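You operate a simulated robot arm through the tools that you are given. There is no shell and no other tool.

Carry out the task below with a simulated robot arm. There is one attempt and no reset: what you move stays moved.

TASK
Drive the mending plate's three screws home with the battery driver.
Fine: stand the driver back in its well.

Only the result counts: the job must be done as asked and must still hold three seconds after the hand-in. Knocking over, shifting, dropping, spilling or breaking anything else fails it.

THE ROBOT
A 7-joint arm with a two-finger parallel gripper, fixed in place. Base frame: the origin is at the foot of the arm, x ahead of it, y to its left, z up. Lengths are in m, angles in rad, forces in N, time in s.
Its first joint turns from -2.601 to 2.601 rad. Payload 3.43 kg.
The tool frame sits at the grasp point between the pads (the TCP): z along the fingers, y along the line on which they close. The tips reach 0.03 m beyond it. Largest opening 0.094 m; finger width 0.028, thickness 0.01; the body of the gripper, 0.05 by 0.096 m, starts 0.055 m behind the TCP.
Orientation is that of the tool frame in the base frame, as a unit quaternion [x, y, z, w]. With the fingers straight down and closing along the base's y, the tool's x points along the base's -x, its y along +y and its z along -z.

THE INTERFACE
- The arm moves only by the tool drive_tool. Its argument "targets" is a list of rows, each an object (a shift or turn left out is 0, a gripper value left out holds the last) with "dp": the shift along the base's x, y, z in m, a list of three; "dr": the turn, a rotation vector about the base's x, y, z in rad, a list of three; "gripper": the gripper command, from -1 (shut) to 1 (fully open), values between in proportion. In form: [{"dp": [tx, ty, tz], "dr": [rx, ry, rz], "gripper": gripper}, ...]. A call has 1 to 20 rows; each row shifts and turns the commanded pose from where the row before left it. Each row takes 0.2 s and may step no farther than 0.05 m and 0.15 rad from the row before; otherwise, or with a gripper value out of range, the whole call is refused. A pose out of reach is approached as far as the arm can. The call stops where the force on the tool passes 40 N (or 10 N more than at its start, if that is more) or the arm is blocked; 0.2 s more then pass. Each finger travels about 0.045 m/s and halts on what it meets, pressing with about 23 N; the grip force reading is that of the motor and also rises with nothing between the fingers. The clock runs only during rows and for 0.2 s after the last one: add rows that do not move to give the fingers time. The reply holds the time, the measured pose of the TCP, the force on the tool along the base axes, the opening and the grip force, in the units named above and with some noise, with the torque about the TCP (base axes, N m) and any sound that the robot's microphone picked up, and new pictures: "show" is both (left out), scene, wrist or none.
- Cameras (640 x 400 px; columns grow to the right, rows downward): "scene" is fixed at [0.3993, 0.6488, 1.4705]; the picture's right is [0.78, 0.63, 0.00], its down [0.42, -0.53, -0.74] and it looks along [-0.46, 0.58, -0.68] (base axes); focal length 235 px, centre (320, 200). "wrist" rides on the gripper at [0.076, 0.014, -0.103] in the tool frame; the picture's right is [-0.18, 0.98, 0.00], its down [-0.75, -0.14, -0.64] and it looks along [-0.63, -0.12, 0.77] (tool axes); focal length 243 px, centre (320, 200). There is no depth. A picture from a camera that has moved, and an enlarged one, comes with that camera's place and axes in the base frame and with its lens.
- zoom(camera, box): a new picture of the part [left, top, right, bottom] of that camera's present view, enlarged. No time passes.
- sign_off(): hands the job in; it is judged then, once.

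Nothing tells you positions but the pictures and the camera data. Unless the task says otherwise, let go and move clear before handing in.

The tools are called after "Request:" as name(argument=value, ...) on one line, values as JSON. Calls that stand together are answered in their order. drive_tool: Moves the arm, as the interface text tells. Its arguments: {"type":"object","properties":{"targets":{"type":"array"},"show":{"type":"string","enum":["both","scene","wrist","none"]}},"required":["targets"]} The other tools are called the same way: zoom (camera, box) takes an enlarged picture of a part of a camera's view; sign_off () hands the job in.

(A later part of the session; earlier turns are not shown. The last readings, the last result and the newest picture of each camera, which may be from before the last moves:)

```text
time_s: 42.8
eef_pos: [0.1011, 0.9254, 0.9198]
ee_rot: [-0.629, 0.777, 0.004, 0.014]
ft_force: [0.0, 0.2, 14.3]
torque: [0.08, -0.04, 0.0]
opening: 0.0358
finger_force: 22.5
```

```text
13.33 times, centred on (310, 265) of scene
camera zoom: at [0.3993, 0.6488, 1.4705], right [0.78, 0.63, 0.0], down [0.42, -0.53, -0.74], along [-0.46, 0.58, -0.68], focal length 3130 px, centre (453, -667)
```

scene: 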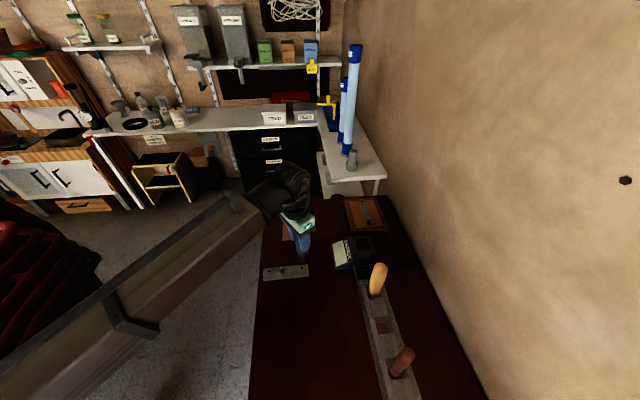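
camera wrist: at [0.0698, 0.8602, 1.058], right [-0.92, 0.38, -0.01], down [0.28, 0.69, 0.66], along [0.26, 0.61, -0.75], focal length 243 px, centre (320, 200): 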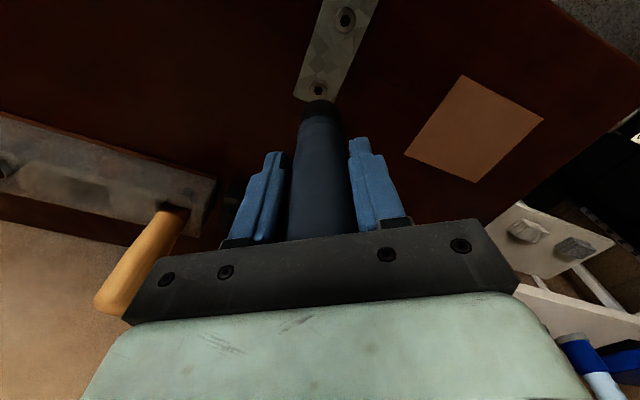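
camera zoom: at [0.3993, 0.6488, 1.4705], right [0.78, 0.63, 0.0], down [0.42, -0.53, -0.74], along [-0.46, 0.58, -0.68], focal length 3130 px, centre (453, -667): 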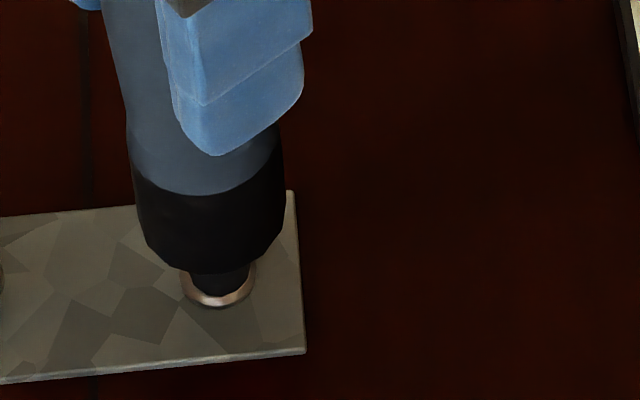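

Request:
drive_tool(targets=[{"dp": [0, 0, -0.001]}, {"dp": [0, 0, 0]}, {"dp": [0, 0, 0]}, {"dp": [0, 0, 0]}], show="scene")

Request:
zoom(camera="scene", box=[295, 250, 325, 280])

```text
time_s: 43.8
eef_pos: [0.1019, 0.9262, 0.9209]
ee_rot: [-0.629, 0.778, 0.004, 0.014]
ft_force: [0.7, 2.9, 20.9]
torque: [0.24, 0.0, 0.0]
opening: 0.0363
finger_force: 23.0
```

scene: 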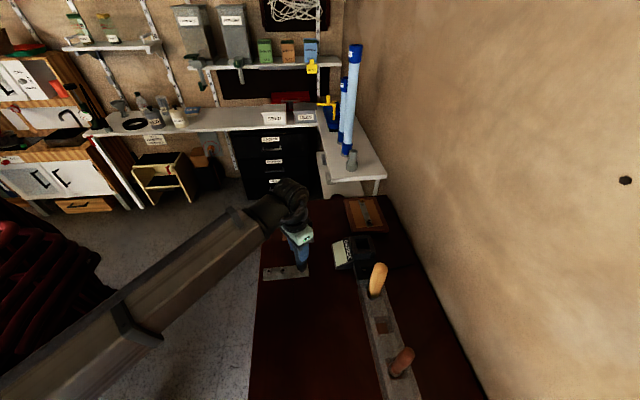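

```text
13.33 times, centred on (310, 265) of scene
camera zoom: at [0.3993, 0.6488, 1.4705], right [0.78, 0.63, 0.0], down [0.42, -0.53, -0.74], along [-0.46, 0.58, -0.68], focal length 3130 px, centre (453, -667)
```

zoom: 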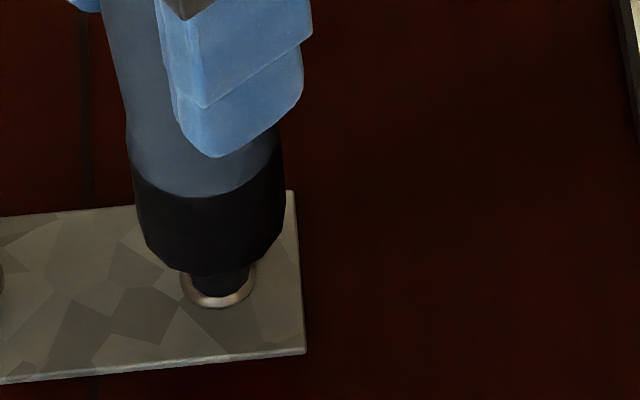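

Resistance rises to 24 N with no further travel, so S3 seems to have bottomed out. I'll lift off and inspect the screw.

Request:
drive_tool(targets=[{"dp": [0, 0, 0.003]}, {"dp": [0, 0, 0.006]}, {"dp": [0, 0, 0.01]}, {"dp": [0, 0, 0.012]}, {"dp": [0, 0, 0.01]}, {"dp": [0, 0, 0]}], show="none")

Request:
zoom(camera="scene", box=[260, 240, 320, 290])

Request:
zoom(camera="scene", box=[295, 255, 315, 285])

```text
time_s: 45.2
eef_pos: [0.1016, 0.9258, 0.961]
ee_rot: [-0.63, 0.777, 0.004, 0.013]
ft_force: [-0.4, 0.0, -2.8]
torque: [-0.03, 0.0, -0.01]
opening: 0.036
finger_force: 23.0
```

```text
8.00 times, centred on (290, 265) of scene
camera zoom: at [0.3993, 0.6488, 1.4705], right [0.78, 0.63, 0.0], down [0.42, -0.53, -0.74], along [-0.46, 0.58, -0.68], focal length 1878 px, centre (560, -320)
```

zoom: 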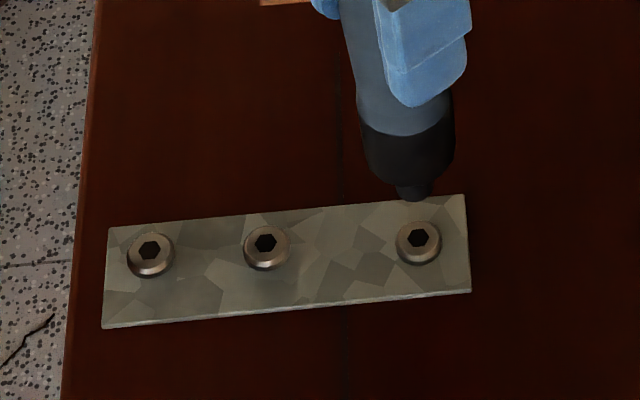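

```text
13.33 times, centred on (305, 270) of scene
camera zoom: at [0.3993, 0.6488, 1.4705], right [0.78, 0.63, 0.0], down [0.42, -0.53, -0.74], along [-0.46, 0.58, -0.68], focal length 3130 px, centre (520, -733)
```

zoom: 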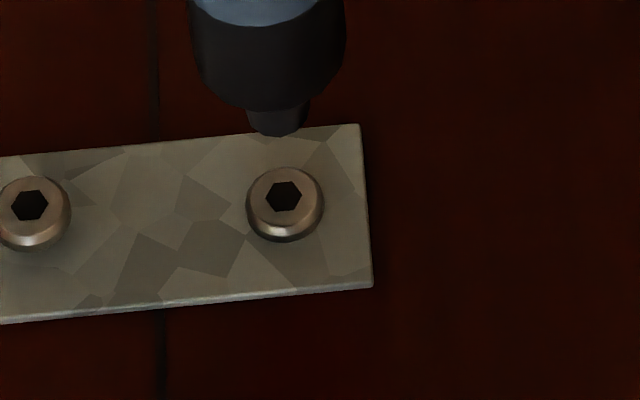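

S3's head now sits low on the plate, about 10 mm lower than before, which matches a seated head. Next is S2, offset (−0.042, −0.043) from S3.

Request:
drive_tool(targets=[{"dp": [-0.008, -0.008, 0]}, {"dp": [-0.012, -0.012, 0]}, {"dp": [-0.012, -0.012, 0]}, {"dp": [-0.01, -0.0113, 0]}, {"dp": [0, 0, -0.008]}, {"dp": [0, 0, -0.008]}, {"dp": [0, 0, 0]}], show="none")

Request:
zoom(camera="scene", box=[275, 250, 305, 280])

Request:
zoom(camera="wrist", box=[260, 0, 400, 140])

```text
time_s: 46.8
eef_pos: [0.0594, 0.8815, 0.9434]
ee_rot: [-0.629, 0.777, 0.003, 0.013]
ft_force: [-0.4, 0.7, -3.1]
torque: [-0.01, 0.01, 0.01]
opening: 0.036
finger_force: 23.0
```

```text
13.33 times, centred on (290, 265) of scene
camera zoom: at [0.3993, 0.6488, 1.4705], right [0.78, 0.63, 0.0], down [0.42, -0.53, -0.74], along [-0.46, 0.58, -0.68], focal length 3130 px, centre (720, -667)
```

zoom: 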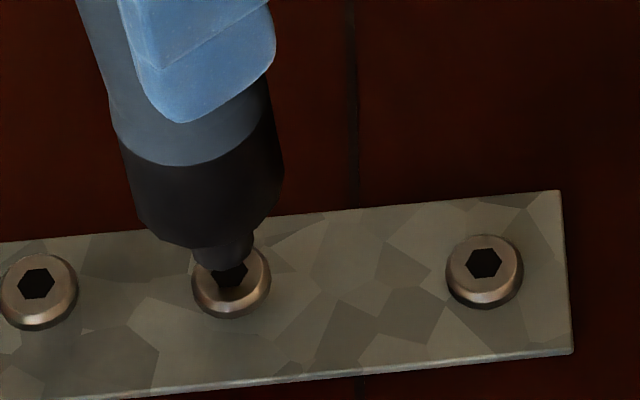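

```text
2.86 times, centred on (330, 70) of wrist
camera zoom: at [0.0276, 0.8088, 1.043], right [-0.92, 0.38, -0.01], down [0.28, 0.69, 0.66], along [0.26, 0.61, -0.75], focal length 693 px, centre (291, 571)
```

zoom: 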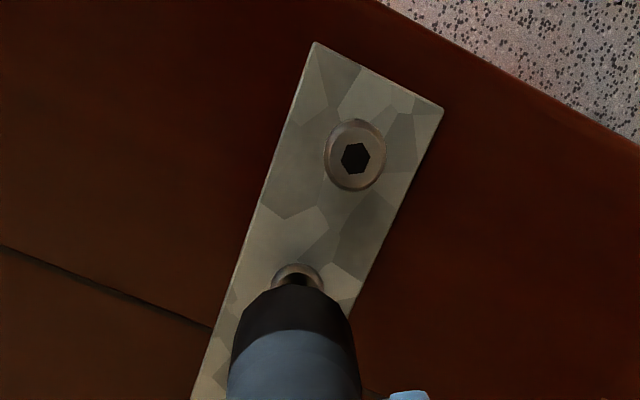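

Aligned over S2 in both views. I'll lower onto it and follow it down.

Request:
drive_tool(targets=[{"dp": [0, 0, -0.005]}, {"dp": [0, 0, -0.005]}, {"dp": [0, 0, -0.003]}, {"dp": [0, 0, -0.001]}, {"dp": [0, 0, -0.001]}, {"dp": [0, 0, 0]}], show="none")

Request:
zoom(camera="scene", box=[275, 250, 305, 280])

```text
time_s: 48.2
eef_pos: [0.0593, 0.8818, 0.9289]
ee_rot: [-0.629, 0.777, 0.004, 0.013]
ft_force: [0.2, 0.0, -0.9]
torque: [0.0, 0.0, -0.03]
opening: 0.036
finger_force: 22.8
```

```text
13.33 times, centred on (290, 265) of scene
camera zoom: at [0.3993, 0.6488, 1.4705], right [0.78, 0.63, 0.0], down [0.42, -0.53, -0.74], along [-0.46, 0.58, -0.68], focal length 3130 px, centre (720, -667)
```

zoom: 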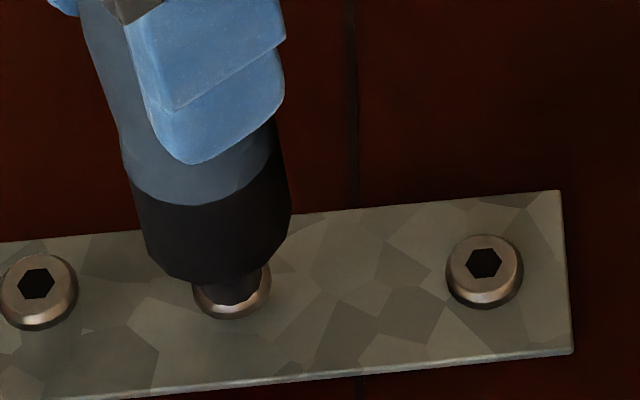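

Request:
drive_tool(targets=[{"dp": [0, 0, -0.001]}, {"dp": [0, 0, -0.001]}, {"dp": [0, 0, -0.001]}, {"dp": [0, 0, 0]}], show="none")

Request:
zoom(camera="scene", box=[275, 250, 305, 280])

```text
time_s: 49.2
eef_pos: [0.0602, 0.8825, 0.9251]
ee_rot: [-0.63, 0.777, 0.004, 0.013]
ft_force: [0.9, 1.4, 2.8]
torque: [0.22, -0.09, -0.01]
opening: 0.0358
finger_force: 23.2
```

```text
13.33 times, centred on (290, 265) of scene
camera zoom: at [0.3993, 0.6488, 1.4705], right [0.78, 0.63, 0.0], down [0.42, -0.53, -0.74], along [-0.46, 0.58, -0.68], focal length 3130 px, centre (720, -667)
```

zoom: 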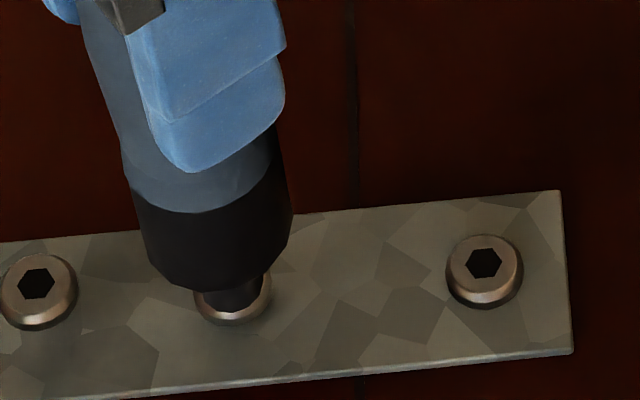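

Request:
drive_tool(targets=[{"dp": [0, 0, -0.001]}, {"dp": [0, 0, -0.001]}, {"dp": [0, 0, -0.001]}, {"dp": [0, 0, -0.001]}, {"dp": [0, 0, 0]}], show="none")

Request:
zoom(camera="scene", box=[275, 250, 305, 280])

```text
time_s: 50.4
eef_pos: [0.0607, 0.8823, 0.9216]
ee_rot: [-0.629, 0.777, 0.004, 0.013]
ft_force: [-0.2, -0.3, 2.1]
torque: [-0.09, 0.06, 0.02]
opening: 0.036
finger_force: 22.8
```

```text
13.33 times, centred on (290, 265) of scene
camera zoom: at [0.3993, 0.6488, 1.4705], right [0.78, 0.63, 0.0], down [0.42, -0.53, -0.74], along [-0.46, 0.58, -0.68], focal length 3130 px, centre (720, -667)
```

zoom: 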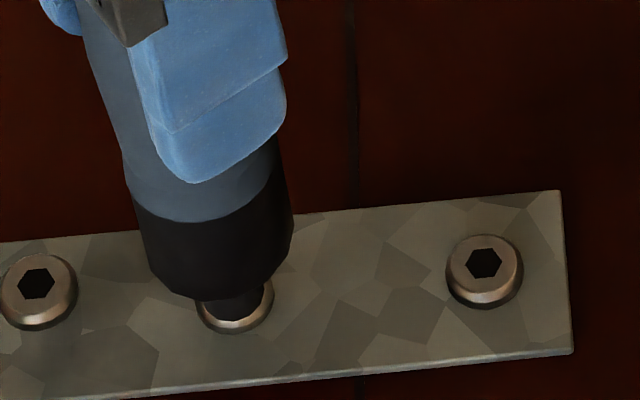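

Request:
drive_tool(targets=[{"dp": [0, 0, -0.001]}, {"dp": [0, 0, -0.001]}, {"dp": [0, 0, -0.001]}, {"dp": [0, 0, 0]}, {"dp": [0, 0, 0]}], show="none")

Request:
zoom(camera="scene", box=[275, 250, 305, 280])

```text
time_s: 51.6
eef_pos: [0.0587, 0.8805, 0.9198]
ee_rot: [-0.629, 0.777, 0.004, 0.013]
ft_force: [-0.4, 0.0, 18.8]
torque: [0.03, 0.03, 0.04]
opening: 0.0361
finger_force: 22.7
```

```text
13.33 times, centred on (290, 265) of scene
camera zoom: at [0.3993, 0.6488, 1.4705], right [0.78, 0.63, 0.0], down [0.42, -0.53, -0.74], along [-0.46, 0.58, -0.68], focal length 3130 px, centre (720, -667)
```

zoom: 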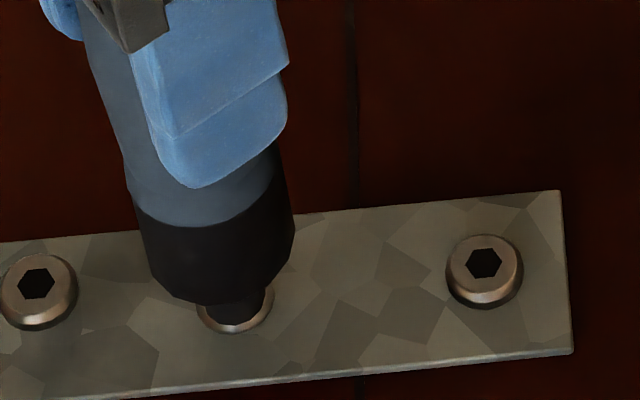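

S2 has bottomed at the same height as S3. I'll press briefly once more, then lift off and inspect.

Request:
drive_tool(targets=[{"dp": [0, 0, -0.001]}, {"dp": [0, 0, 0]}, {"dp": [0, 0, 0.003]}, {"dp": [0, 0, 0.006]}, {"dp": [0, 0, 0.01]}, {"dp": [0, 0, 0.012]}, {"dp": [0, 0, 0.012]}, {"dp": [0, 0, 0]}], show="none")

Request:
zoom(camera="scene", box=[260, 240, 320, 290])

```text
time_s: 53.4
eef_pos: [0.0596, 0.8826, 0.9608]
ee_rot: [-0.629, 0.777, 0.003, 0.013]
ft_force: [0.6, 0.6, -4.1]
torque: [0.01, -0.05, -0.01]
opening: 0.036
finger_force: 23.2
```

```text
8.00 times, centred on (290, 265) of scene
camera zoom: at [0.3993, 0.6488, 1.4705], right [0.78, 0.63, 0.0], down [0.42, -0.53, -0.74], along [-0.46, 0.58, -0.68], focal length 1878 px, centre (560, -320)
```

zoom: 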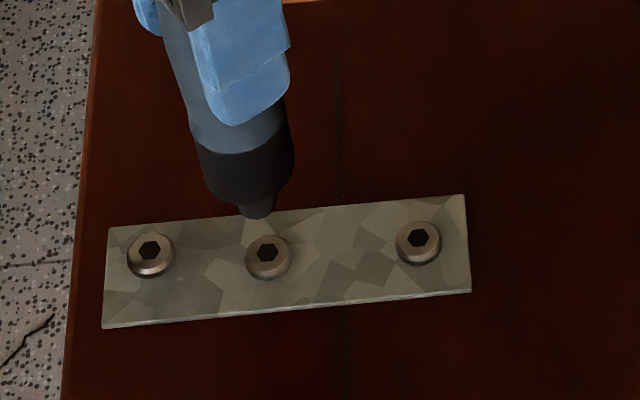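

S2 sits level with S3. Moving on to S1, offset (−0.033, −0.032).

Request:
drive_tool(targets=[{"dp": [-0.006, -0.006, 0]}, {"dp": [-0.01, -0.01, 0]}, {"dp": [-0.01, -0.01, 0]}, {"dp": [-0.0068, -0.0057, 0]}, {"dp": [0, 0, -0.008]}, {"dp": [0, 0, -0.006]}, {"dp": [0, 0, 0]}], show="none")

Request:
zoom(camera="scene", box=[265, 250, 295, 280])

Request:
zoom(camera="wrist", box=[260, 0, 400, 140])

```text
time_s: 55.0
eef_pos: [0.0265, 0.8501, 0.9461]
ee_rot: [-0.629, 0.778, 0.004, 0.014]
ft_force: [0.7, -0.5, -4.4]
torque: [-0.05, 0.0, -0.04]
opening: 0.0359
finger_force: 22.9
```

```text
13.33 times, centred on (280, 265) of scene
camera zoom: at [0.3993, 0.6488, 1.4705], right [0.78, 0.63, 0.0], down [0.42, -0.53, -0.74], along [-0.46, 0.58, -0.68], focal length 3130 px, centre (853, -667)
```

zoom: 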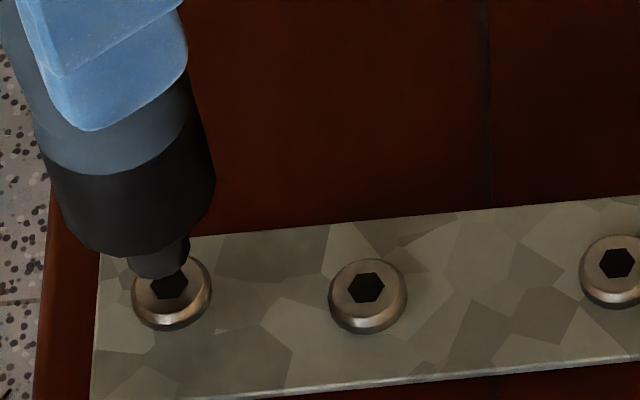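

```text
2.86 times, centred on (330, 70) of wrist
camera zoom: at [-0.0049, 0.7774, 1.0462], right [-0.92, 0.38, -0.01], down [0.28, 0.69, 0.66], along [0.26, 0.61, -0.75], focal length 693 px, centre (291, 571)
```

zoom: 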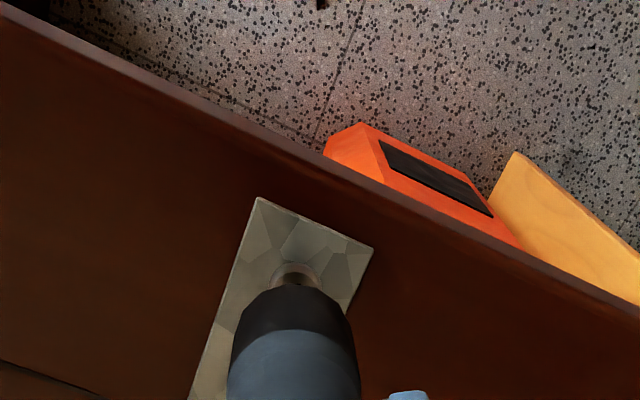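

Aligned over S1. Lowering and following it down.

Request:
drive_tool(targets=[{"dp": [0, 0, -0.005]}, {"dp": [0, 0, -0.005]}, {"dp": [0, 0, -0.003]}, {"dp": [0, 0, -0.001]}, {"dp": [0, 0, -0.001]}, {"dp": [0, 0, -0.001]}, {"dp": [0, 0, 0]}], show="none")

Request:
zoom(camera="scene", box=[265, 250, 295, 280])

```text
time_s: 56.6
eef_pos: [0.0282, 0.8499, 0.9301]
ee_rot: [-0.629, 0.777, 0.004, 0.013]
ft_force: [0.2, -0.5, 2.6]
torque: [-0.05, -0.01, 0.05]
opening: 0.0359
finger_force: 22.8
```

```text
13.33 times, centred on (280, 265) of scene
camera zoom: at [0.3993, 0.6488, 1.4705], right [0.78, 0.63, 0.0], down [0.42, -0.53, -0.74], along [-0.46, 0.58, -0.68], focal length 3130 px, centre (853, -667)
```

zoom: 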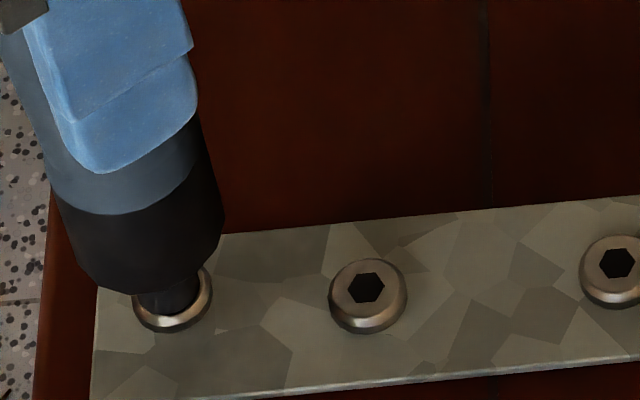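

Request:
drive_tool(targets=[{"dp": [0, 0, -0.001]}, {"dp": [0, 0, -0.001]}, {"dp": [0, 0, -0.001]}, {"dp": [0, 0, -0.001]}, {"dp": [0, 0, 0]}], show="none")

Request:
zoom(camera="scene", box=[265, 250, 295, 280])

```text
time_s: 57.8
eef_pos: [0.0271, 0.8498, 0.9261]
ee_rot: [-0.629, 0.777, 0.004, 0.015]
ft_force: [-0.5, 1.4, 2.2]
torque: [0.08, 0.03, 0.02]
opening: 0.0358
finger_force: 23.0
```

```text
13.33 times, centred on (280, 265) of scene
camera zoom: at [0.3993, 0.6488, 1.4705], right [0.78, 0.63, 0.0], down [0.42, -0.53, -0.74], along [-0.46, 0.58, -0.68], focal length 3130 px, centre (853, -667)
```

zoom: 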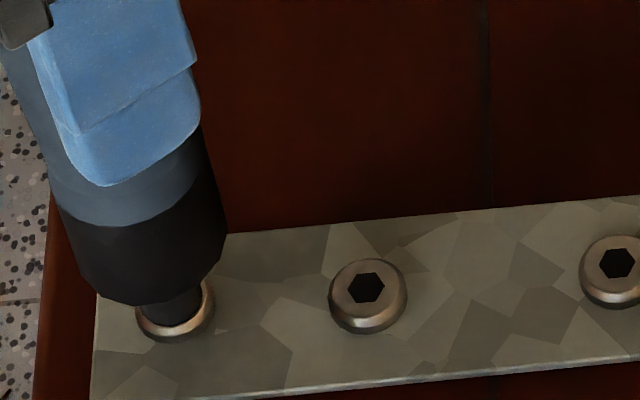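

Request:
drive_tool(targets=[{"dp": [0, 0, -0.001]}, {"dp": [0, 0, -0.001]}, {"dp": [0, 0, -0.001]}, {"dp": [0, 0, -0.001]}, {"dp": [0, 0, -0.001]}, {"dp": [0, 0, 0]}, {"dp": [0, 0, 0]}], show="none")

Request:
zoom(camera="scene", box=[265, 250, 295, 280])

```text
time_s: 59.4
eef_pos: [0.0265, 0.852, 0.9227]
ee_rot: [-0.63, 0.777, 0.004, 0.012]
ft_force: [-0.3, -1.1, 1.8]
torque: [-0.07, 0.05, 0.02]
opening: 0.0359
finger_force: 23.6
```

```text
13.33 times, centred on (280, 265) of scene
camera zoom: at [0.3993, 0.6488, 1.4705], right [0.78, 0.63, 0.0], down [0.42, -0.53, -0.74], along [-0.46, 0.58, -0.68], focal length 3130 px, centre (853, -667)
```

zoom: 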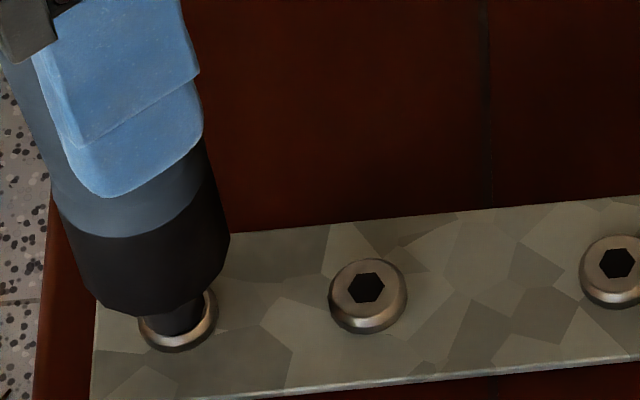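

Request:
drive_tool(targets=[{"dp": [0, 0, -0.001]}, {"dp": [0, 0, -0.001]}, {"dp": [0, 0, 0]}, {"dp": [0, 0, 0]}], show="none")

Request:
zoom(camera="scene", box=[265, 250, 295, 280])

```text
time_s: 60.4
eef_pos: [0.0258, 0.85, 0.9204]
ee_rot: [-0.629, 0.777, 0.003, 0.014]
ft_force: [0.3, 0.6, 12.0]
torque: [0.03, -0.01, -0.01]
opening: 0.0357
finger_force: 23.4
```

```text
13.33 times, centred on (280, 265) of scene
camera zoom: at [0.3993, 0.6488, 1.4705], right [0.78, 0.63, 0.0], down [0.42, -0.53, -0.74], along [-0.46, 0.58, -0.68], focal length 3130 px, centre (853, -667)
```

zoom: 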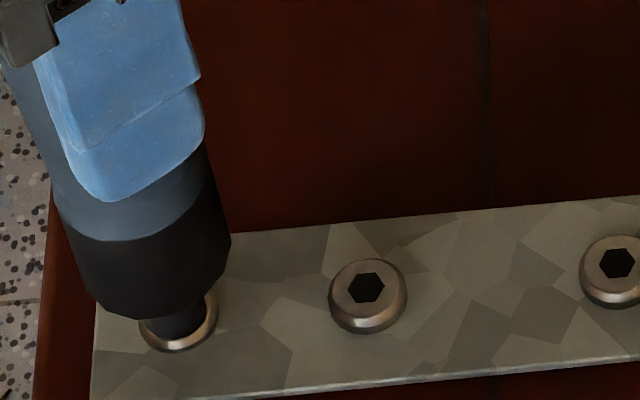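

Request:
drive_tool(targets=[{"dp": [0, 0, -0.001]}, {"dp": [0, 0, -0.001]}, {"dp": [0, 0, 0]}, {"dp": [0, 0, 0]}], show="none")

Request:
drive_tool(targets=[{"dp": [0, 0, 0.003]}, {"dp": [0, 0, 0.006]}, {"dp": [0, 0, 0.01]}, {"dp": [0, 0, 0.015]}, {"dp": [0, 0, 0.02]}, {"dp": [0, 0, 0.02]}, {"dp": [0, 0, 0.02]}, {"dp": [0, 0, 0.015]}, {"dp": [0, 0, 0.01]}, {"dp": [0, 0, 0]}], show="both")

Request:
zoom(camera="scene", box=[260, 250, 315, 290])

```text
time_s: 61.4
eef_pos: [0.0261, 0.8498, 0.9195]
ee_rot: [-0.629, 0.777, 0.005, 0.014]
ft_force: [-0.4, 3.3, 26.6]
torque: [0.43, 0.07, 0.0]
opening: 0.0357
finger_force: 23.3
```

```text
time_s: 63.6
eef_pos: [0.0268, 0.85, 1.0356]
ee_rot: [-0.629, 0.777, 0.004, 0.013]
ft_force: [-0.2, -0.5, -3.8]
torque: [-0.01, -0.03, 0.01]
opening: 0.0358
finger_force: 23.0
camera wrist: at [-0.0049, 0.7774, 1.1356], right [-0.92, 0.38, -0.01], down [0.28, 0.69, 0.66], along [0.26, 0.61, -0.75], focal length 243 px, centre (320, 200)
```

scene: 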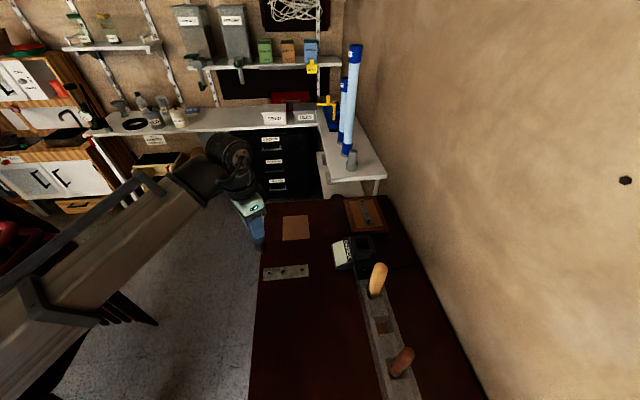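
wrist: 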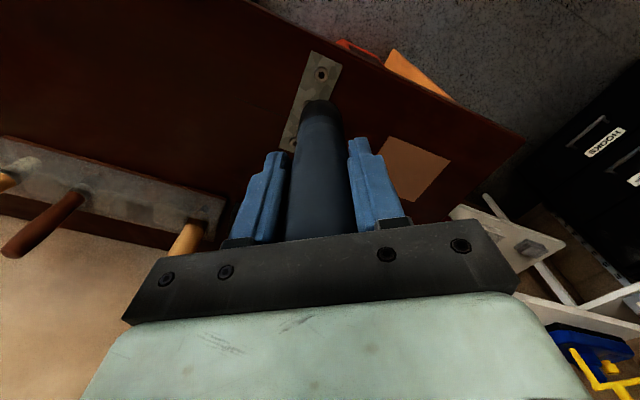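

```text
10.00 times, centred on (288, 270) of scene
camera zoom: at [0.3993, 0.6488, 1.4705], right [0.78, 0.63, 0.0], down [0.42, -0.53, -0.74], along [-0.46, 0.58, -0.68], focal length 2347 px, centre (645, -500)
```

zoom: 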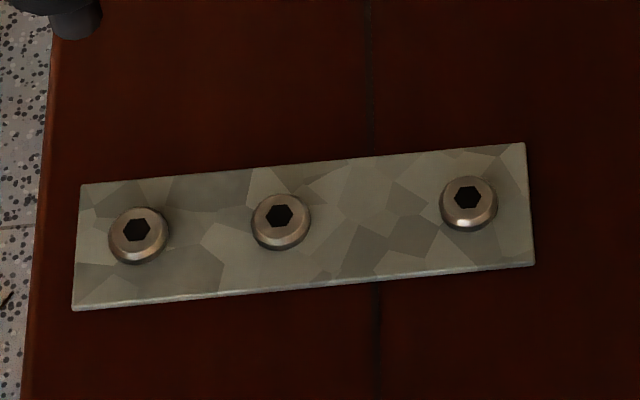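

All three heads now look alike. I'll zoom in closely to check that none still stands proud.

Request:
zoom(camera="scene", box=[264, 262, 284, 282])

Request:
zoom(camera="scene", box=[278, 262, 298, 282])

Request:
zoom(camera="scene", box=[296, 260, 316, 280])

Request:
zoom(camera="wrist", box=[270, 40, 360, 160])

```text
16.00 times, centred on (274, 272) of scene
camera zoom: at [0.3993, 0.6488, 1.4705], right [0.78, 0.63, 0.0], down [0.42, -0.53, -0.74], along [-0.46, 0.58, -0.68], focal length 3756 px, centre (1056, -952)
```

zoom: 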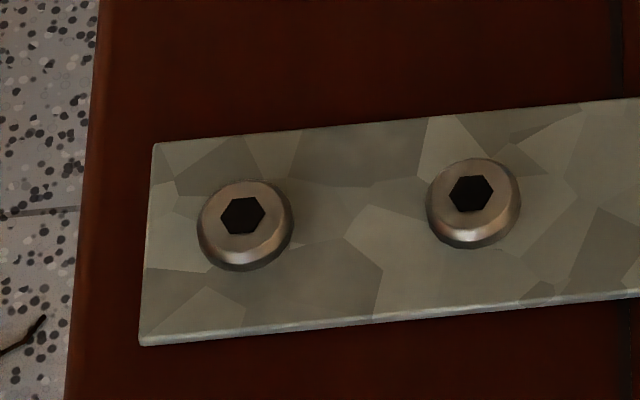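

```text
16.00 times, centred on (288, 272) of scene
camera zoom: at [0.3993, 0.6488, 1.4705], right [0.78, 0.63, 0.0], down [0.42, -0.53, -0.74], along [-0.46, 0.58, -0.68], focal length 3756 px, centre (832, -952)
```

zoom: 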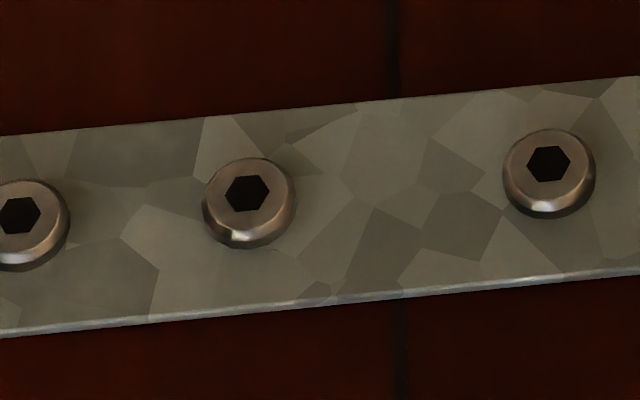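

```text
16.00 times, centred on (306, 270) of scene
camera zoom: at [0.3993, 0.6488, 1.4705], right [0.78, 0.63, 0.0], down [0.42, -0.53, -0.74], along [-0.46, 0.58, -0.68], focal length 3756 px, centre (544, -920)
```

zoom: 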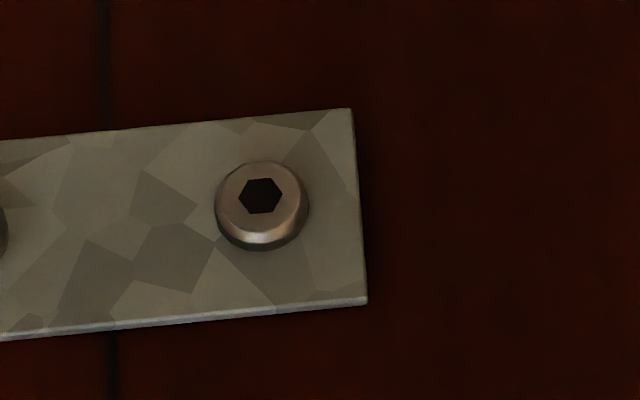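

```text
3.33 times, centred on (315, 100) of wrist
camera zoom: at [-0.0049, 0.7774, 1.1356], right [-0.92, 0.38, -0.01], down [0.28, 0.69, 0.66], along [0.26, 0.61, -0.75], focal length 809 px, centre (337, 533)
```

zoom: 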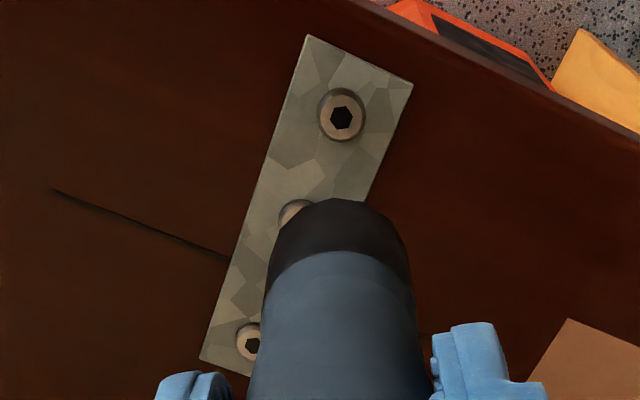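

All three screws stopped hard at the same height (TCP 0.9195–0.921) and their heads rest on the plate. Next is returning the driver: up, across in front of the rack, then above its empty well.

Request:
drive_tool(targets=[{"dp": [0, 0, 0.015]}, {"dp": [0.01, 0, 0.02]}, {"dp": [0.02, 0, 0.02]}, {"dp": [0.025, 0, 0.005]}, {"dp": [0.025, 0, 0]}, {"dp": [0.025, 0, 0]}, {"dp": [0.025, 0, 0]}, {"dp": [0.025, 0, 0]}, {"dp": [0.025, 0, 0]}, {"dp": [0.025, 0, 0]}, {"dp": [0.025, 0, 0]}, {"dp": [0.025, 0, 0]}, {"dp": [0.025, 0.005, 0]}, {"dp": [0.025, 0.015, 0]}, {"dp": [0.02, 0.02, 0]}, {"dp": [0.02, 0.02, 0]}, {"dp": [0.01, 0.009, 0]}, {"dp": [0, 0, 0]}, {"dp": [0, 0, 0]}], show="both")

```text
time_s: 67.6
eef_pos: [0.3832, 0.9188, 1.0964]
ee_rot: [-0.629, 0.777, 0.003, 0.012]
ft_force: [-0.2, -0.4, -3.7]
torque: [0.03, 0.01, -0.01]
opening: 0.0356
finger_force: 22.8
camera wrist: at [0.3503, 0.8459, 1.1963], right [-0.92, 0.38, -0.01], down [0.28, 0.69, 0.66], along [0.26, 0.61, -0.75], focal length 243 px, centre (320, 200)
```

scene: 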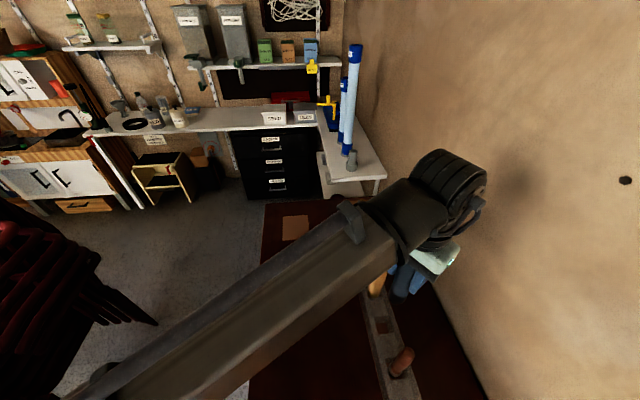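
wrist: 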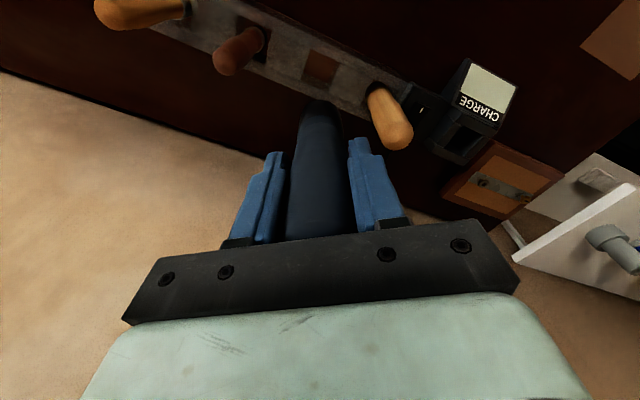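

Request:
drive_tool(targets=[{"dp": [0, 0, -0.015]}, {"dp": [0, 0, -0.02]}, {"dp": [0, 0, -0.02]}, {"dp": [0, 0, -0.015]}, {"dp": [0, 0, -0.01]}, {"dp": [0, 0, 0]}, {"dp": [0, 0, 0]}], show="none")

Request:
zoom(camera="scene", box=[360, 280, 420, 340])

Request:
zoom(camera="wrist", box=[250, 20, 400, 150])

```text
time_s: 69.2
eef_pos: [0.3813, 0.9196, 1.0157]
ee_rot: [-0.629, 0.777, 0.004, 0.013]
ft_force: [0.1, 0.0, -2.4]
torque: [-0.02, 0.01, -0.02]
opening: 0.0356
finger_force: 22.9
```

```text
6.67 times, centred on (390, 310) of scene
camera zoom: at [0.3993, 0.6488, 1.4705], right [0.78, 0.63, 0.0], down [0.42, -0.53, -0.74], along [-0.46, 0.58, -0.68], focal length 1565 px, centre (-147, -533)
```

zoom: 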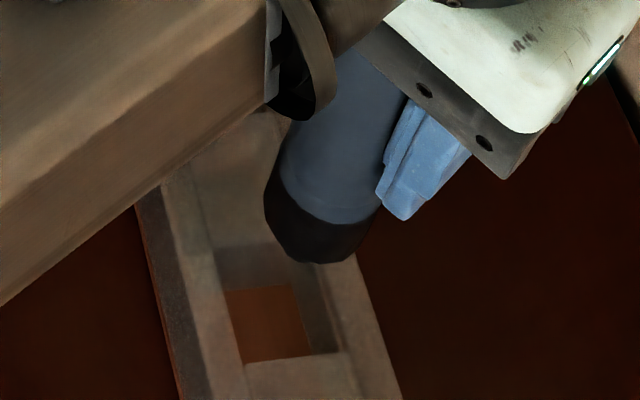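

```text
3.08 times, centred on (325, 85) of wrist
camera zoom: at [0.3501, 0.8463, 1.1164], right [-0.92, 0.38, -0.01], down [0.28, 0.69, 0.66], along [0.26, 0.61, -0.75], focal length 746 px, centre (305, 554)
```

zoom: 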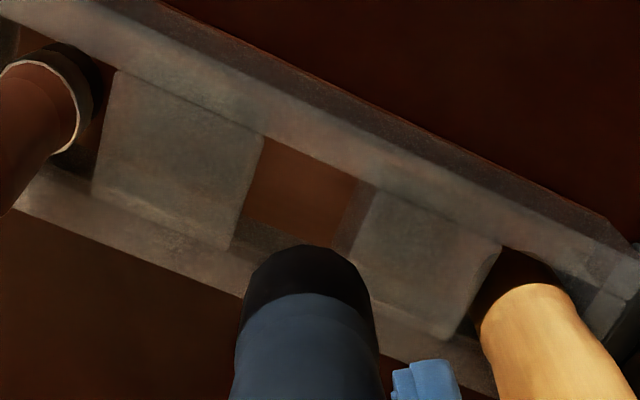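

The driver is lined up over its empty well. I'll descend slowly while watching the force.

Request:
drive_tool(targets=[{"dp": [0.0003, -0.0003, -0.01]}, {"dp": [0, 0, -0.01]}, {"dp": [0, 0, -0.01]}, {"dp": [0, 0, -0.005]}, {"dp": [0, 0, 0]}], show="none")

Request:
zoom(camera="scene", box=[360, 290, 420, 350])

Request:
zoom(camera="wrist", box=[250, 20, 400, 150])

```text
time_s: 70.4
eef_pos: [0.3814, 0.9184, 0.9832]
ee_rot: [-0.629, 0.777, 0.004, 0.013]
ft_force: [-0.5, 0.1, -3.3]
torque: [0.0, -0.01, 0.01]
opening: 0.0355
finger_force: 23.7
```

```text
6.67 times, centred on (390, 320) of scene
camera zoom: at [0.3993, 0.6488, 1.4705], right [0.78, 0.63, 0.0], down [0.42, -0.53, -0.74], along [-0.46, 0.58, -0.68], focal length 1565 px, centre (-147, -600)
```

zoom: 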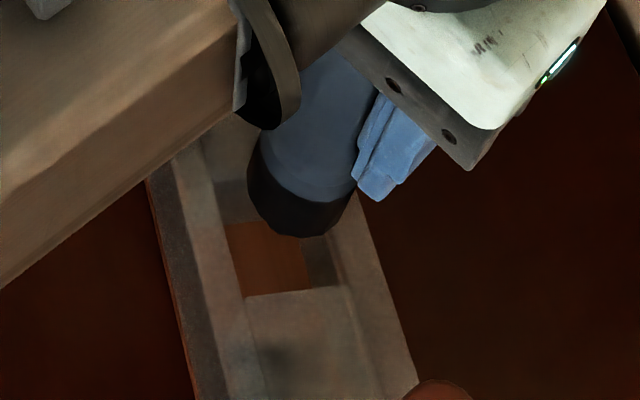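

```text
3.08 times, centred on (325, 85) of wrist
camera zoom: at [0.3504, 0.846, 1.0815], right [-0.92, 0.38, -0.01], down [0.28, 0.69, 0.66], along [0.26, 0.61, -0.75], focal length 746 px, centre (305, 554)
```

zoom: 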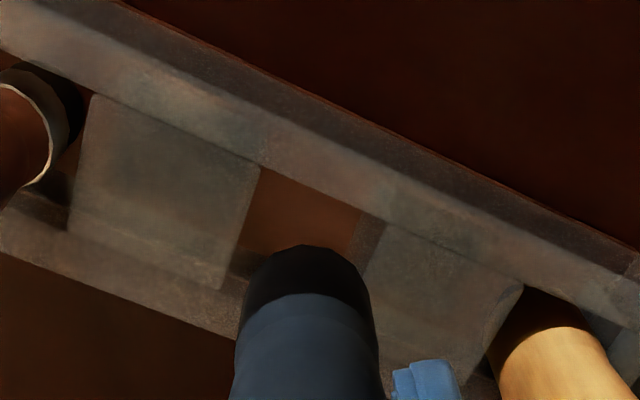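

Request:
drive_tool(targets=[{"dp": [0.0004, 0.0003, -0.008]}, {"dp": [0, 0, -0.008]}, {"dp": [0, 0, -0.008]}, {"dp": [0, 0, -0.006]}, {"dp": [0, 0, 0]}], show="none")

Request:
zoom(camera="scene", box=[360, 290, 420, 350])

Request:
zoom(camera="wrist", box=[250, 20, 400, 150])

```text
time_s: 71.6
eef_pos: [0.3811, 0.9184, 0.9517]
ee_rot: [-0.629, 0.777, 0.005, 0.013]
ft_force: [-0.4, -0.3, -3.5]
torque: [0.0, 0.01, 0.02]
opening: 0.0358
finger_force: 22.8
```

```text
6.67 times, centred on (390, 320) of scene
camera zoom: at [0.3993, 0.6488, 1.4705], right [0.78, 0.63, 0.0], down [0.42, -0.53, -0.74], along [-0.46, 0.58, -0.68], focal length 1565 px, centre (-147, -600)
```

zoom: 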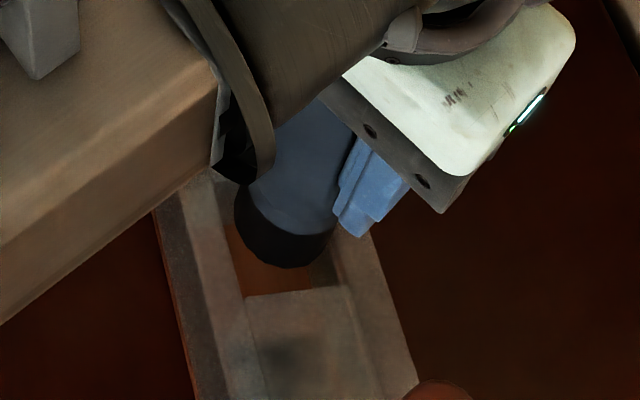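

```text
3.08 times, centred on (325, 85) of wrist
camera zoom: at [0.3506, 0.8464, 1.0513], right [-0.92, 0.38, -0.01], down [0.28, 0.69, 0.66], along [0.26, 0.61, -0.75], focal length 746 px, centre (305, 554)
```

zoom: 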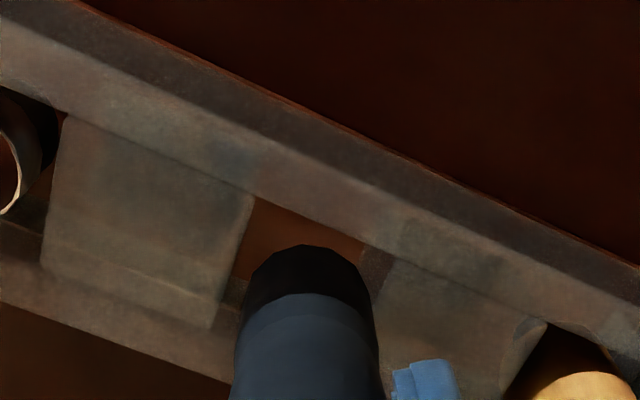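

Request:
drive_tool(targets=[{"dp": [0.0005, 0.0003, -0.005]}, {"dp": [0, 0, -0.005]}, {"dp": [0, 0, -0.005]}, {"dp": [0, 0, -0.004]}, {"dp": [0, 0, 0]}], show="none")

Request:
zoom(camera="scene", box=[360, 290, 420, 350])

Request:
zoom(camera="wrist", box=[180, 60, 460, 240])

```text
time_s: 72.8
eef_pos: [0.3825, 0.9197, 0.9321]
ee_rot: [-0.63, 0.777, 0.003, 0.012]
ft_force: [0.0, 0.0, -2.9]
torque: [0.01, 0.03, -0.03]
opening: 0.0353
finger_force: 22.6
```

```text
6.67 times, centred on (390, 320) of scene
camera zoom: at [0.3993, 0.6488, 1.4705], right [0.78, 0.63, 0.0], down [0.42, -0.53, -0.74], along [-0.46, 0.58, -0.68], focal length 1565 px, centre (-147, -600)
```

zoom: 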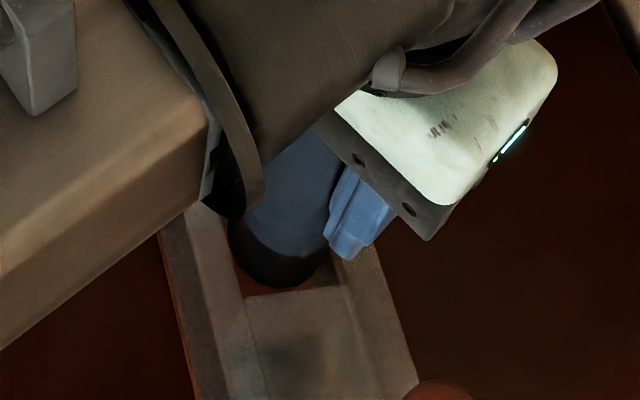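

```text
2.22 times, centred on (320, 150) of wrist
camera zoom: at [0.3515, 0.8465, 1.0321], right [-0.92, 0.38, -0.01], down [0.28, 0.69, 0.66], along [0.26, 0.61, -0.75], focal length 539 px, centre (320, 311)
```

zoom: 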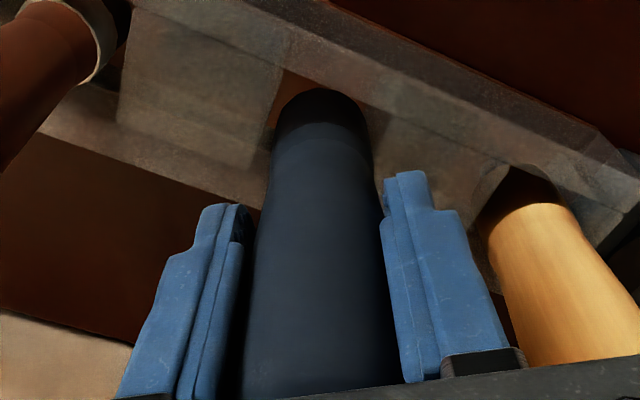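

Request:
drive_tool(targets=[{"dp": [0, 0, -0.003]}, {"dp": [0, 0, -0.003]}, {"dp": [0, 0, -0.002]}, {"dp": [0, 0, -0.002]}, {"dp": [0, 0, 0]}], show="none")

Request:
zoom(camera="wrist", box=[180, 60, 460, 240])

```text
time_s: 74.0
eef_pos: [0.3826, 0.9179, 0.9223]
ee_rot: [-0.628, 0.778, 0.002, 0.012]
ft_force: [-0.1, 0.4, -3.0]
torque: [-0.01, -0.01, -0.02]
opening: 0.0356
finger_force: 23.2
```

```text
2.22 times, centred on (320, 150) of wrist
camera zoom: at [0.3514, 0.8467, 1.0222], right [-0.92, 0.38, -0.01], down [0.28, 0.69, 0.66], along [0.26, 0.61, -0.75], focal length 539 px, centre (320, 311)
```

zoom: 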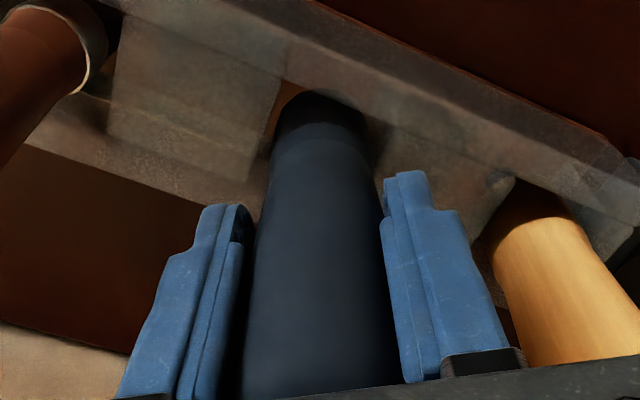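

Request:
drive_tool(targets=[{"dp": [0, 0, -0.001]}, {"dp": [0, 0, -0.001]}, {"dp": [0, 0, 0]}], show="none")

```text
time_s: 74.8
eef_pos: [0.3818, 0.9181, 0.9214]
ee_rot: [-0.629, 0.777, 0.004, 0.013]
ft_force: [-0.2, -0.3, 10.8]
torque: [-0.09, -0.06, -0.05]
opening: 0.0358
finger_force: 22.8
```

The tip has reached the well floor at the same height as before. I'll relieve the pressure and open the fingers partway to release it.

Request:
drive_tool(targets=[{"dp": [0, 0, 0.0012]}, {"dp": [0, 0, 0]}, {"dp": [0, 0, 0], "gripper": -0.1}, {"dp": [0, 0, 0], "gripper": 0.1}, {"dp": [0, 0, 0], "gripper": 0.3}, {"dp": [0, 0, 0], "gripper": 0.45}, {"dp": [0, 0, 0]}, {"dp": [0, 0, 0]}], show="both")

Request:
zoom(camera="wrist", box=[180, 60, 460, 240])

```text
time_s: 76.6
eef_pos: [0.3823, 0.9195, 0.9213]
ee_rot: [-0.629, 0.778, 0.004, 0.012]
ft_force: [-0.7, -0.6, 0.2]
torque: [0.01, 0.0, 0.03]
opening: 0.0685
finger_force: 0.0
camera wrist: at [0.3511, 0.8465, 1.0214], right [-0.92, 0.38, -0.01], down [0.28, 0.69, 0.66], along [0.26, 0.61, -0.75], focal length 243 px, centre (320, 200)
```

scene: 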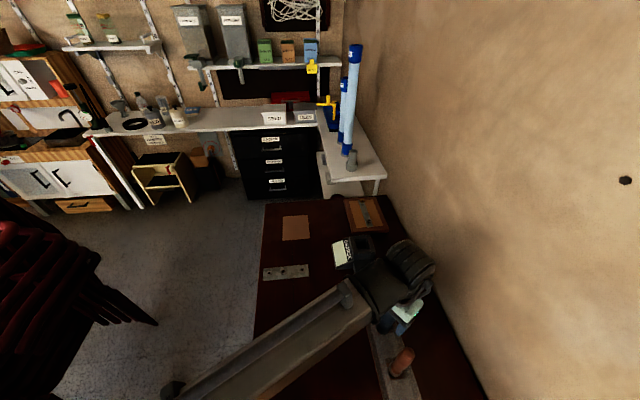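
wrist: 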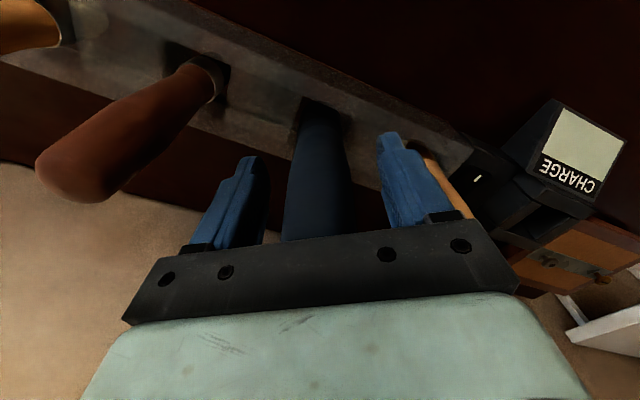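

```text
2.22 times, centred on (320, 150) of wrist
camera zoom: at [0.3511, 0.8465, 1.0214], right [-0.92, 0.38, -0.01], down [0.28, 0.69, 0.66], along [0.26, 0.61, -0.75], focal length 539 px, centre (320, 311)
```

zoom: 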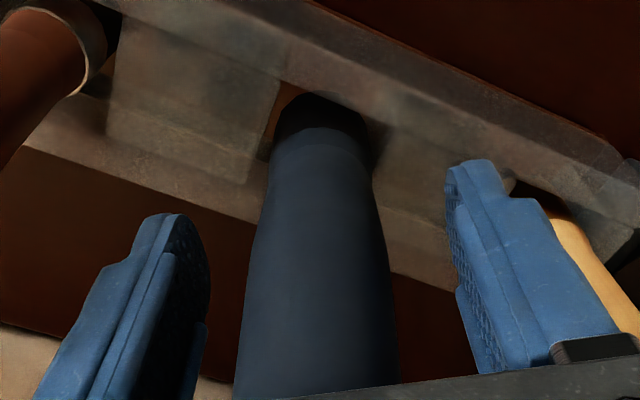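

The driver is standing freely in its well. I'll raise the hand straight up, back away, and check everything.

Request:
drive_tool(targets=[{"dp": [0, 0, 0.01]}, {"dp": [0, 0, 0.015]}, {"dp": [0, 0, 0.02]}, {"dp": [0, 0, 0.02]}, {"dp": [0, 0, 0.02]}, {"dp": [0, 0, 0.02]}, {"dp": [0, -0.02, 0.015]}, {"dp": [0, -0.03, 0.01]}, {"dp": [-0.01, -0.03, 0]}, {"dp": [-0.02, -0.03, 0]}, {"dp": [-0.02, -0.03, 0]}, {"dp": [-0.02, -0.03, 0]}, {"dp": [-0.02, -0.03, 0]}, {"dp": [0, -0.02, 0]}, {"dp": [0, 0, 0]}], show="both")

Request:
zoom(camera="scene", box=[250, 220, 440, 400])

Request:
zoom(camera="scene", box=[260, 250, 315, 290])

Request:
zoom(camera="scene", box=[360, 290, 430, 334])

```text
time_s: 79.8
eef_pos: [0.2918, 0.6977, 1.0519]
ee_rot: [-0.629, 0.777, 0.004, 0.013]
ft_force: [-0.5, -0.2, -0.1]
torque: [0.01, 0.02, 0.0]
opening: 0.0682
finger_force: 0.0
camera wrist: at [0.2608, 0.6258, 1.1516], right [-0.92, 0.38, -0.01], down [0.28, 0.69, 0.66], along [0.26, 0.61, -0.75], focal length 243 px, centre (320, 200)
```

scene: 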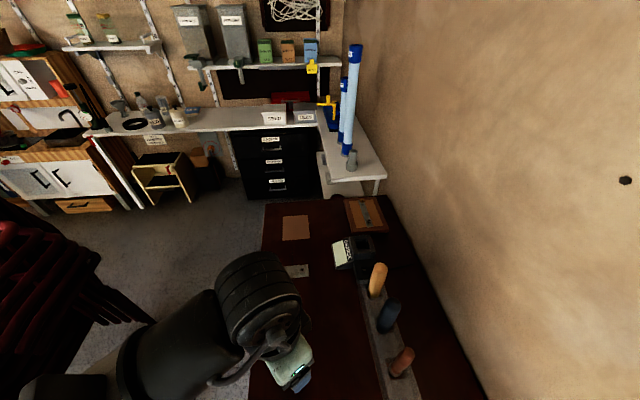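
wrist: 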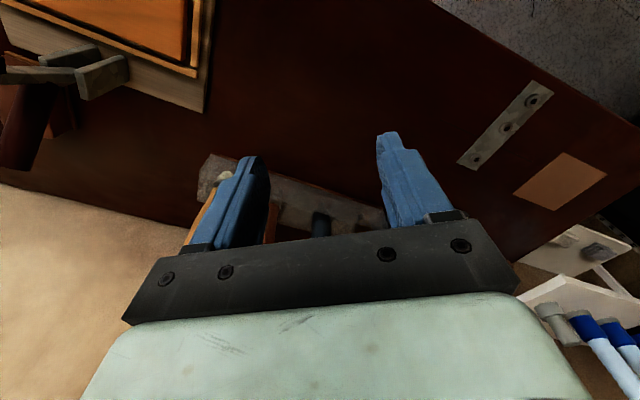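

```text
2.22 times, centred on (345, 310) of scene
camera zoom: at [0.3993, 0.6488, 1.4705], right [0.78, 0.63, 0.0], down [0.42, -0.53, -0.74], along [-0.46, 0.58, -0.68], focal length 522 px, centre (264, -44)
```

zoom: 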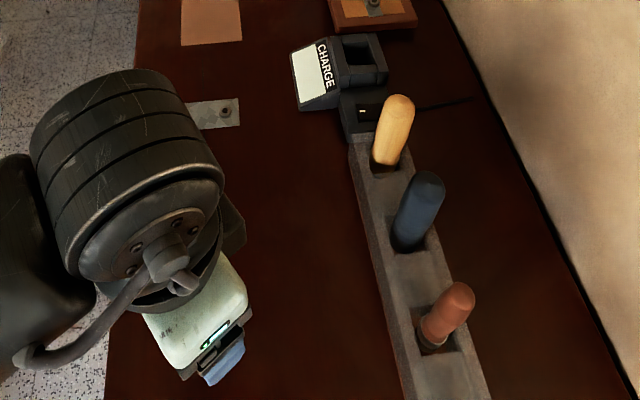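

```text
10.00 times, centred on (288, 270) of scene
camera zoom: at [0.3993, 0.6488, 1.4705], right [0.78, 0.63, 0.0], down [0.42, -0.53, -0.74], along [-0.46, 0.58, -0.68], focal length 2347 px, centre (645, -500)
```

zoom: 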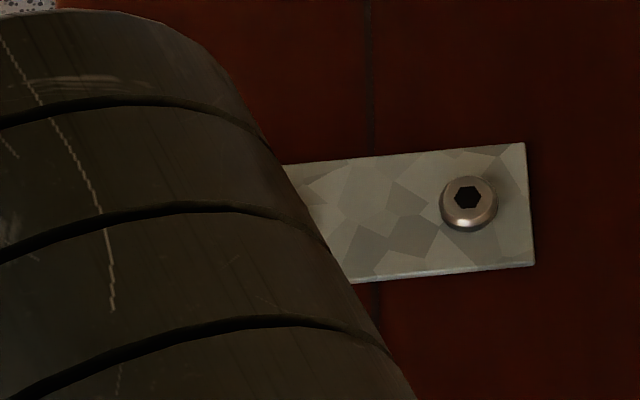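

```text
9.09 times, centred on (395, 312) of scene
camera zoom: at [0.3993, 0.6488, 1.4705], right [0.78, 0.63, 0.0], down [0.42, -0.53, -0.74], along [-0.46, 0.58, -0.68], focal length 2134 px, centre (-362, -818)
```

zoom: 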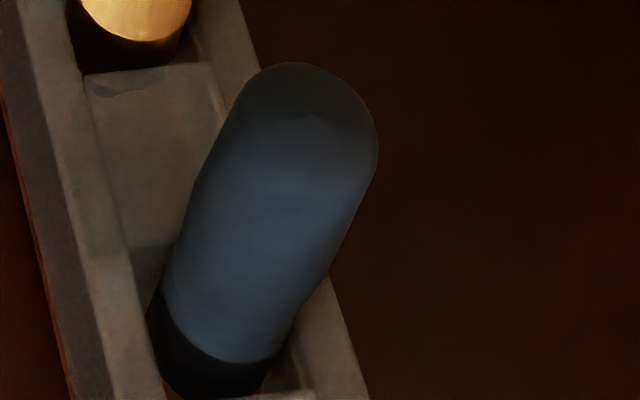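

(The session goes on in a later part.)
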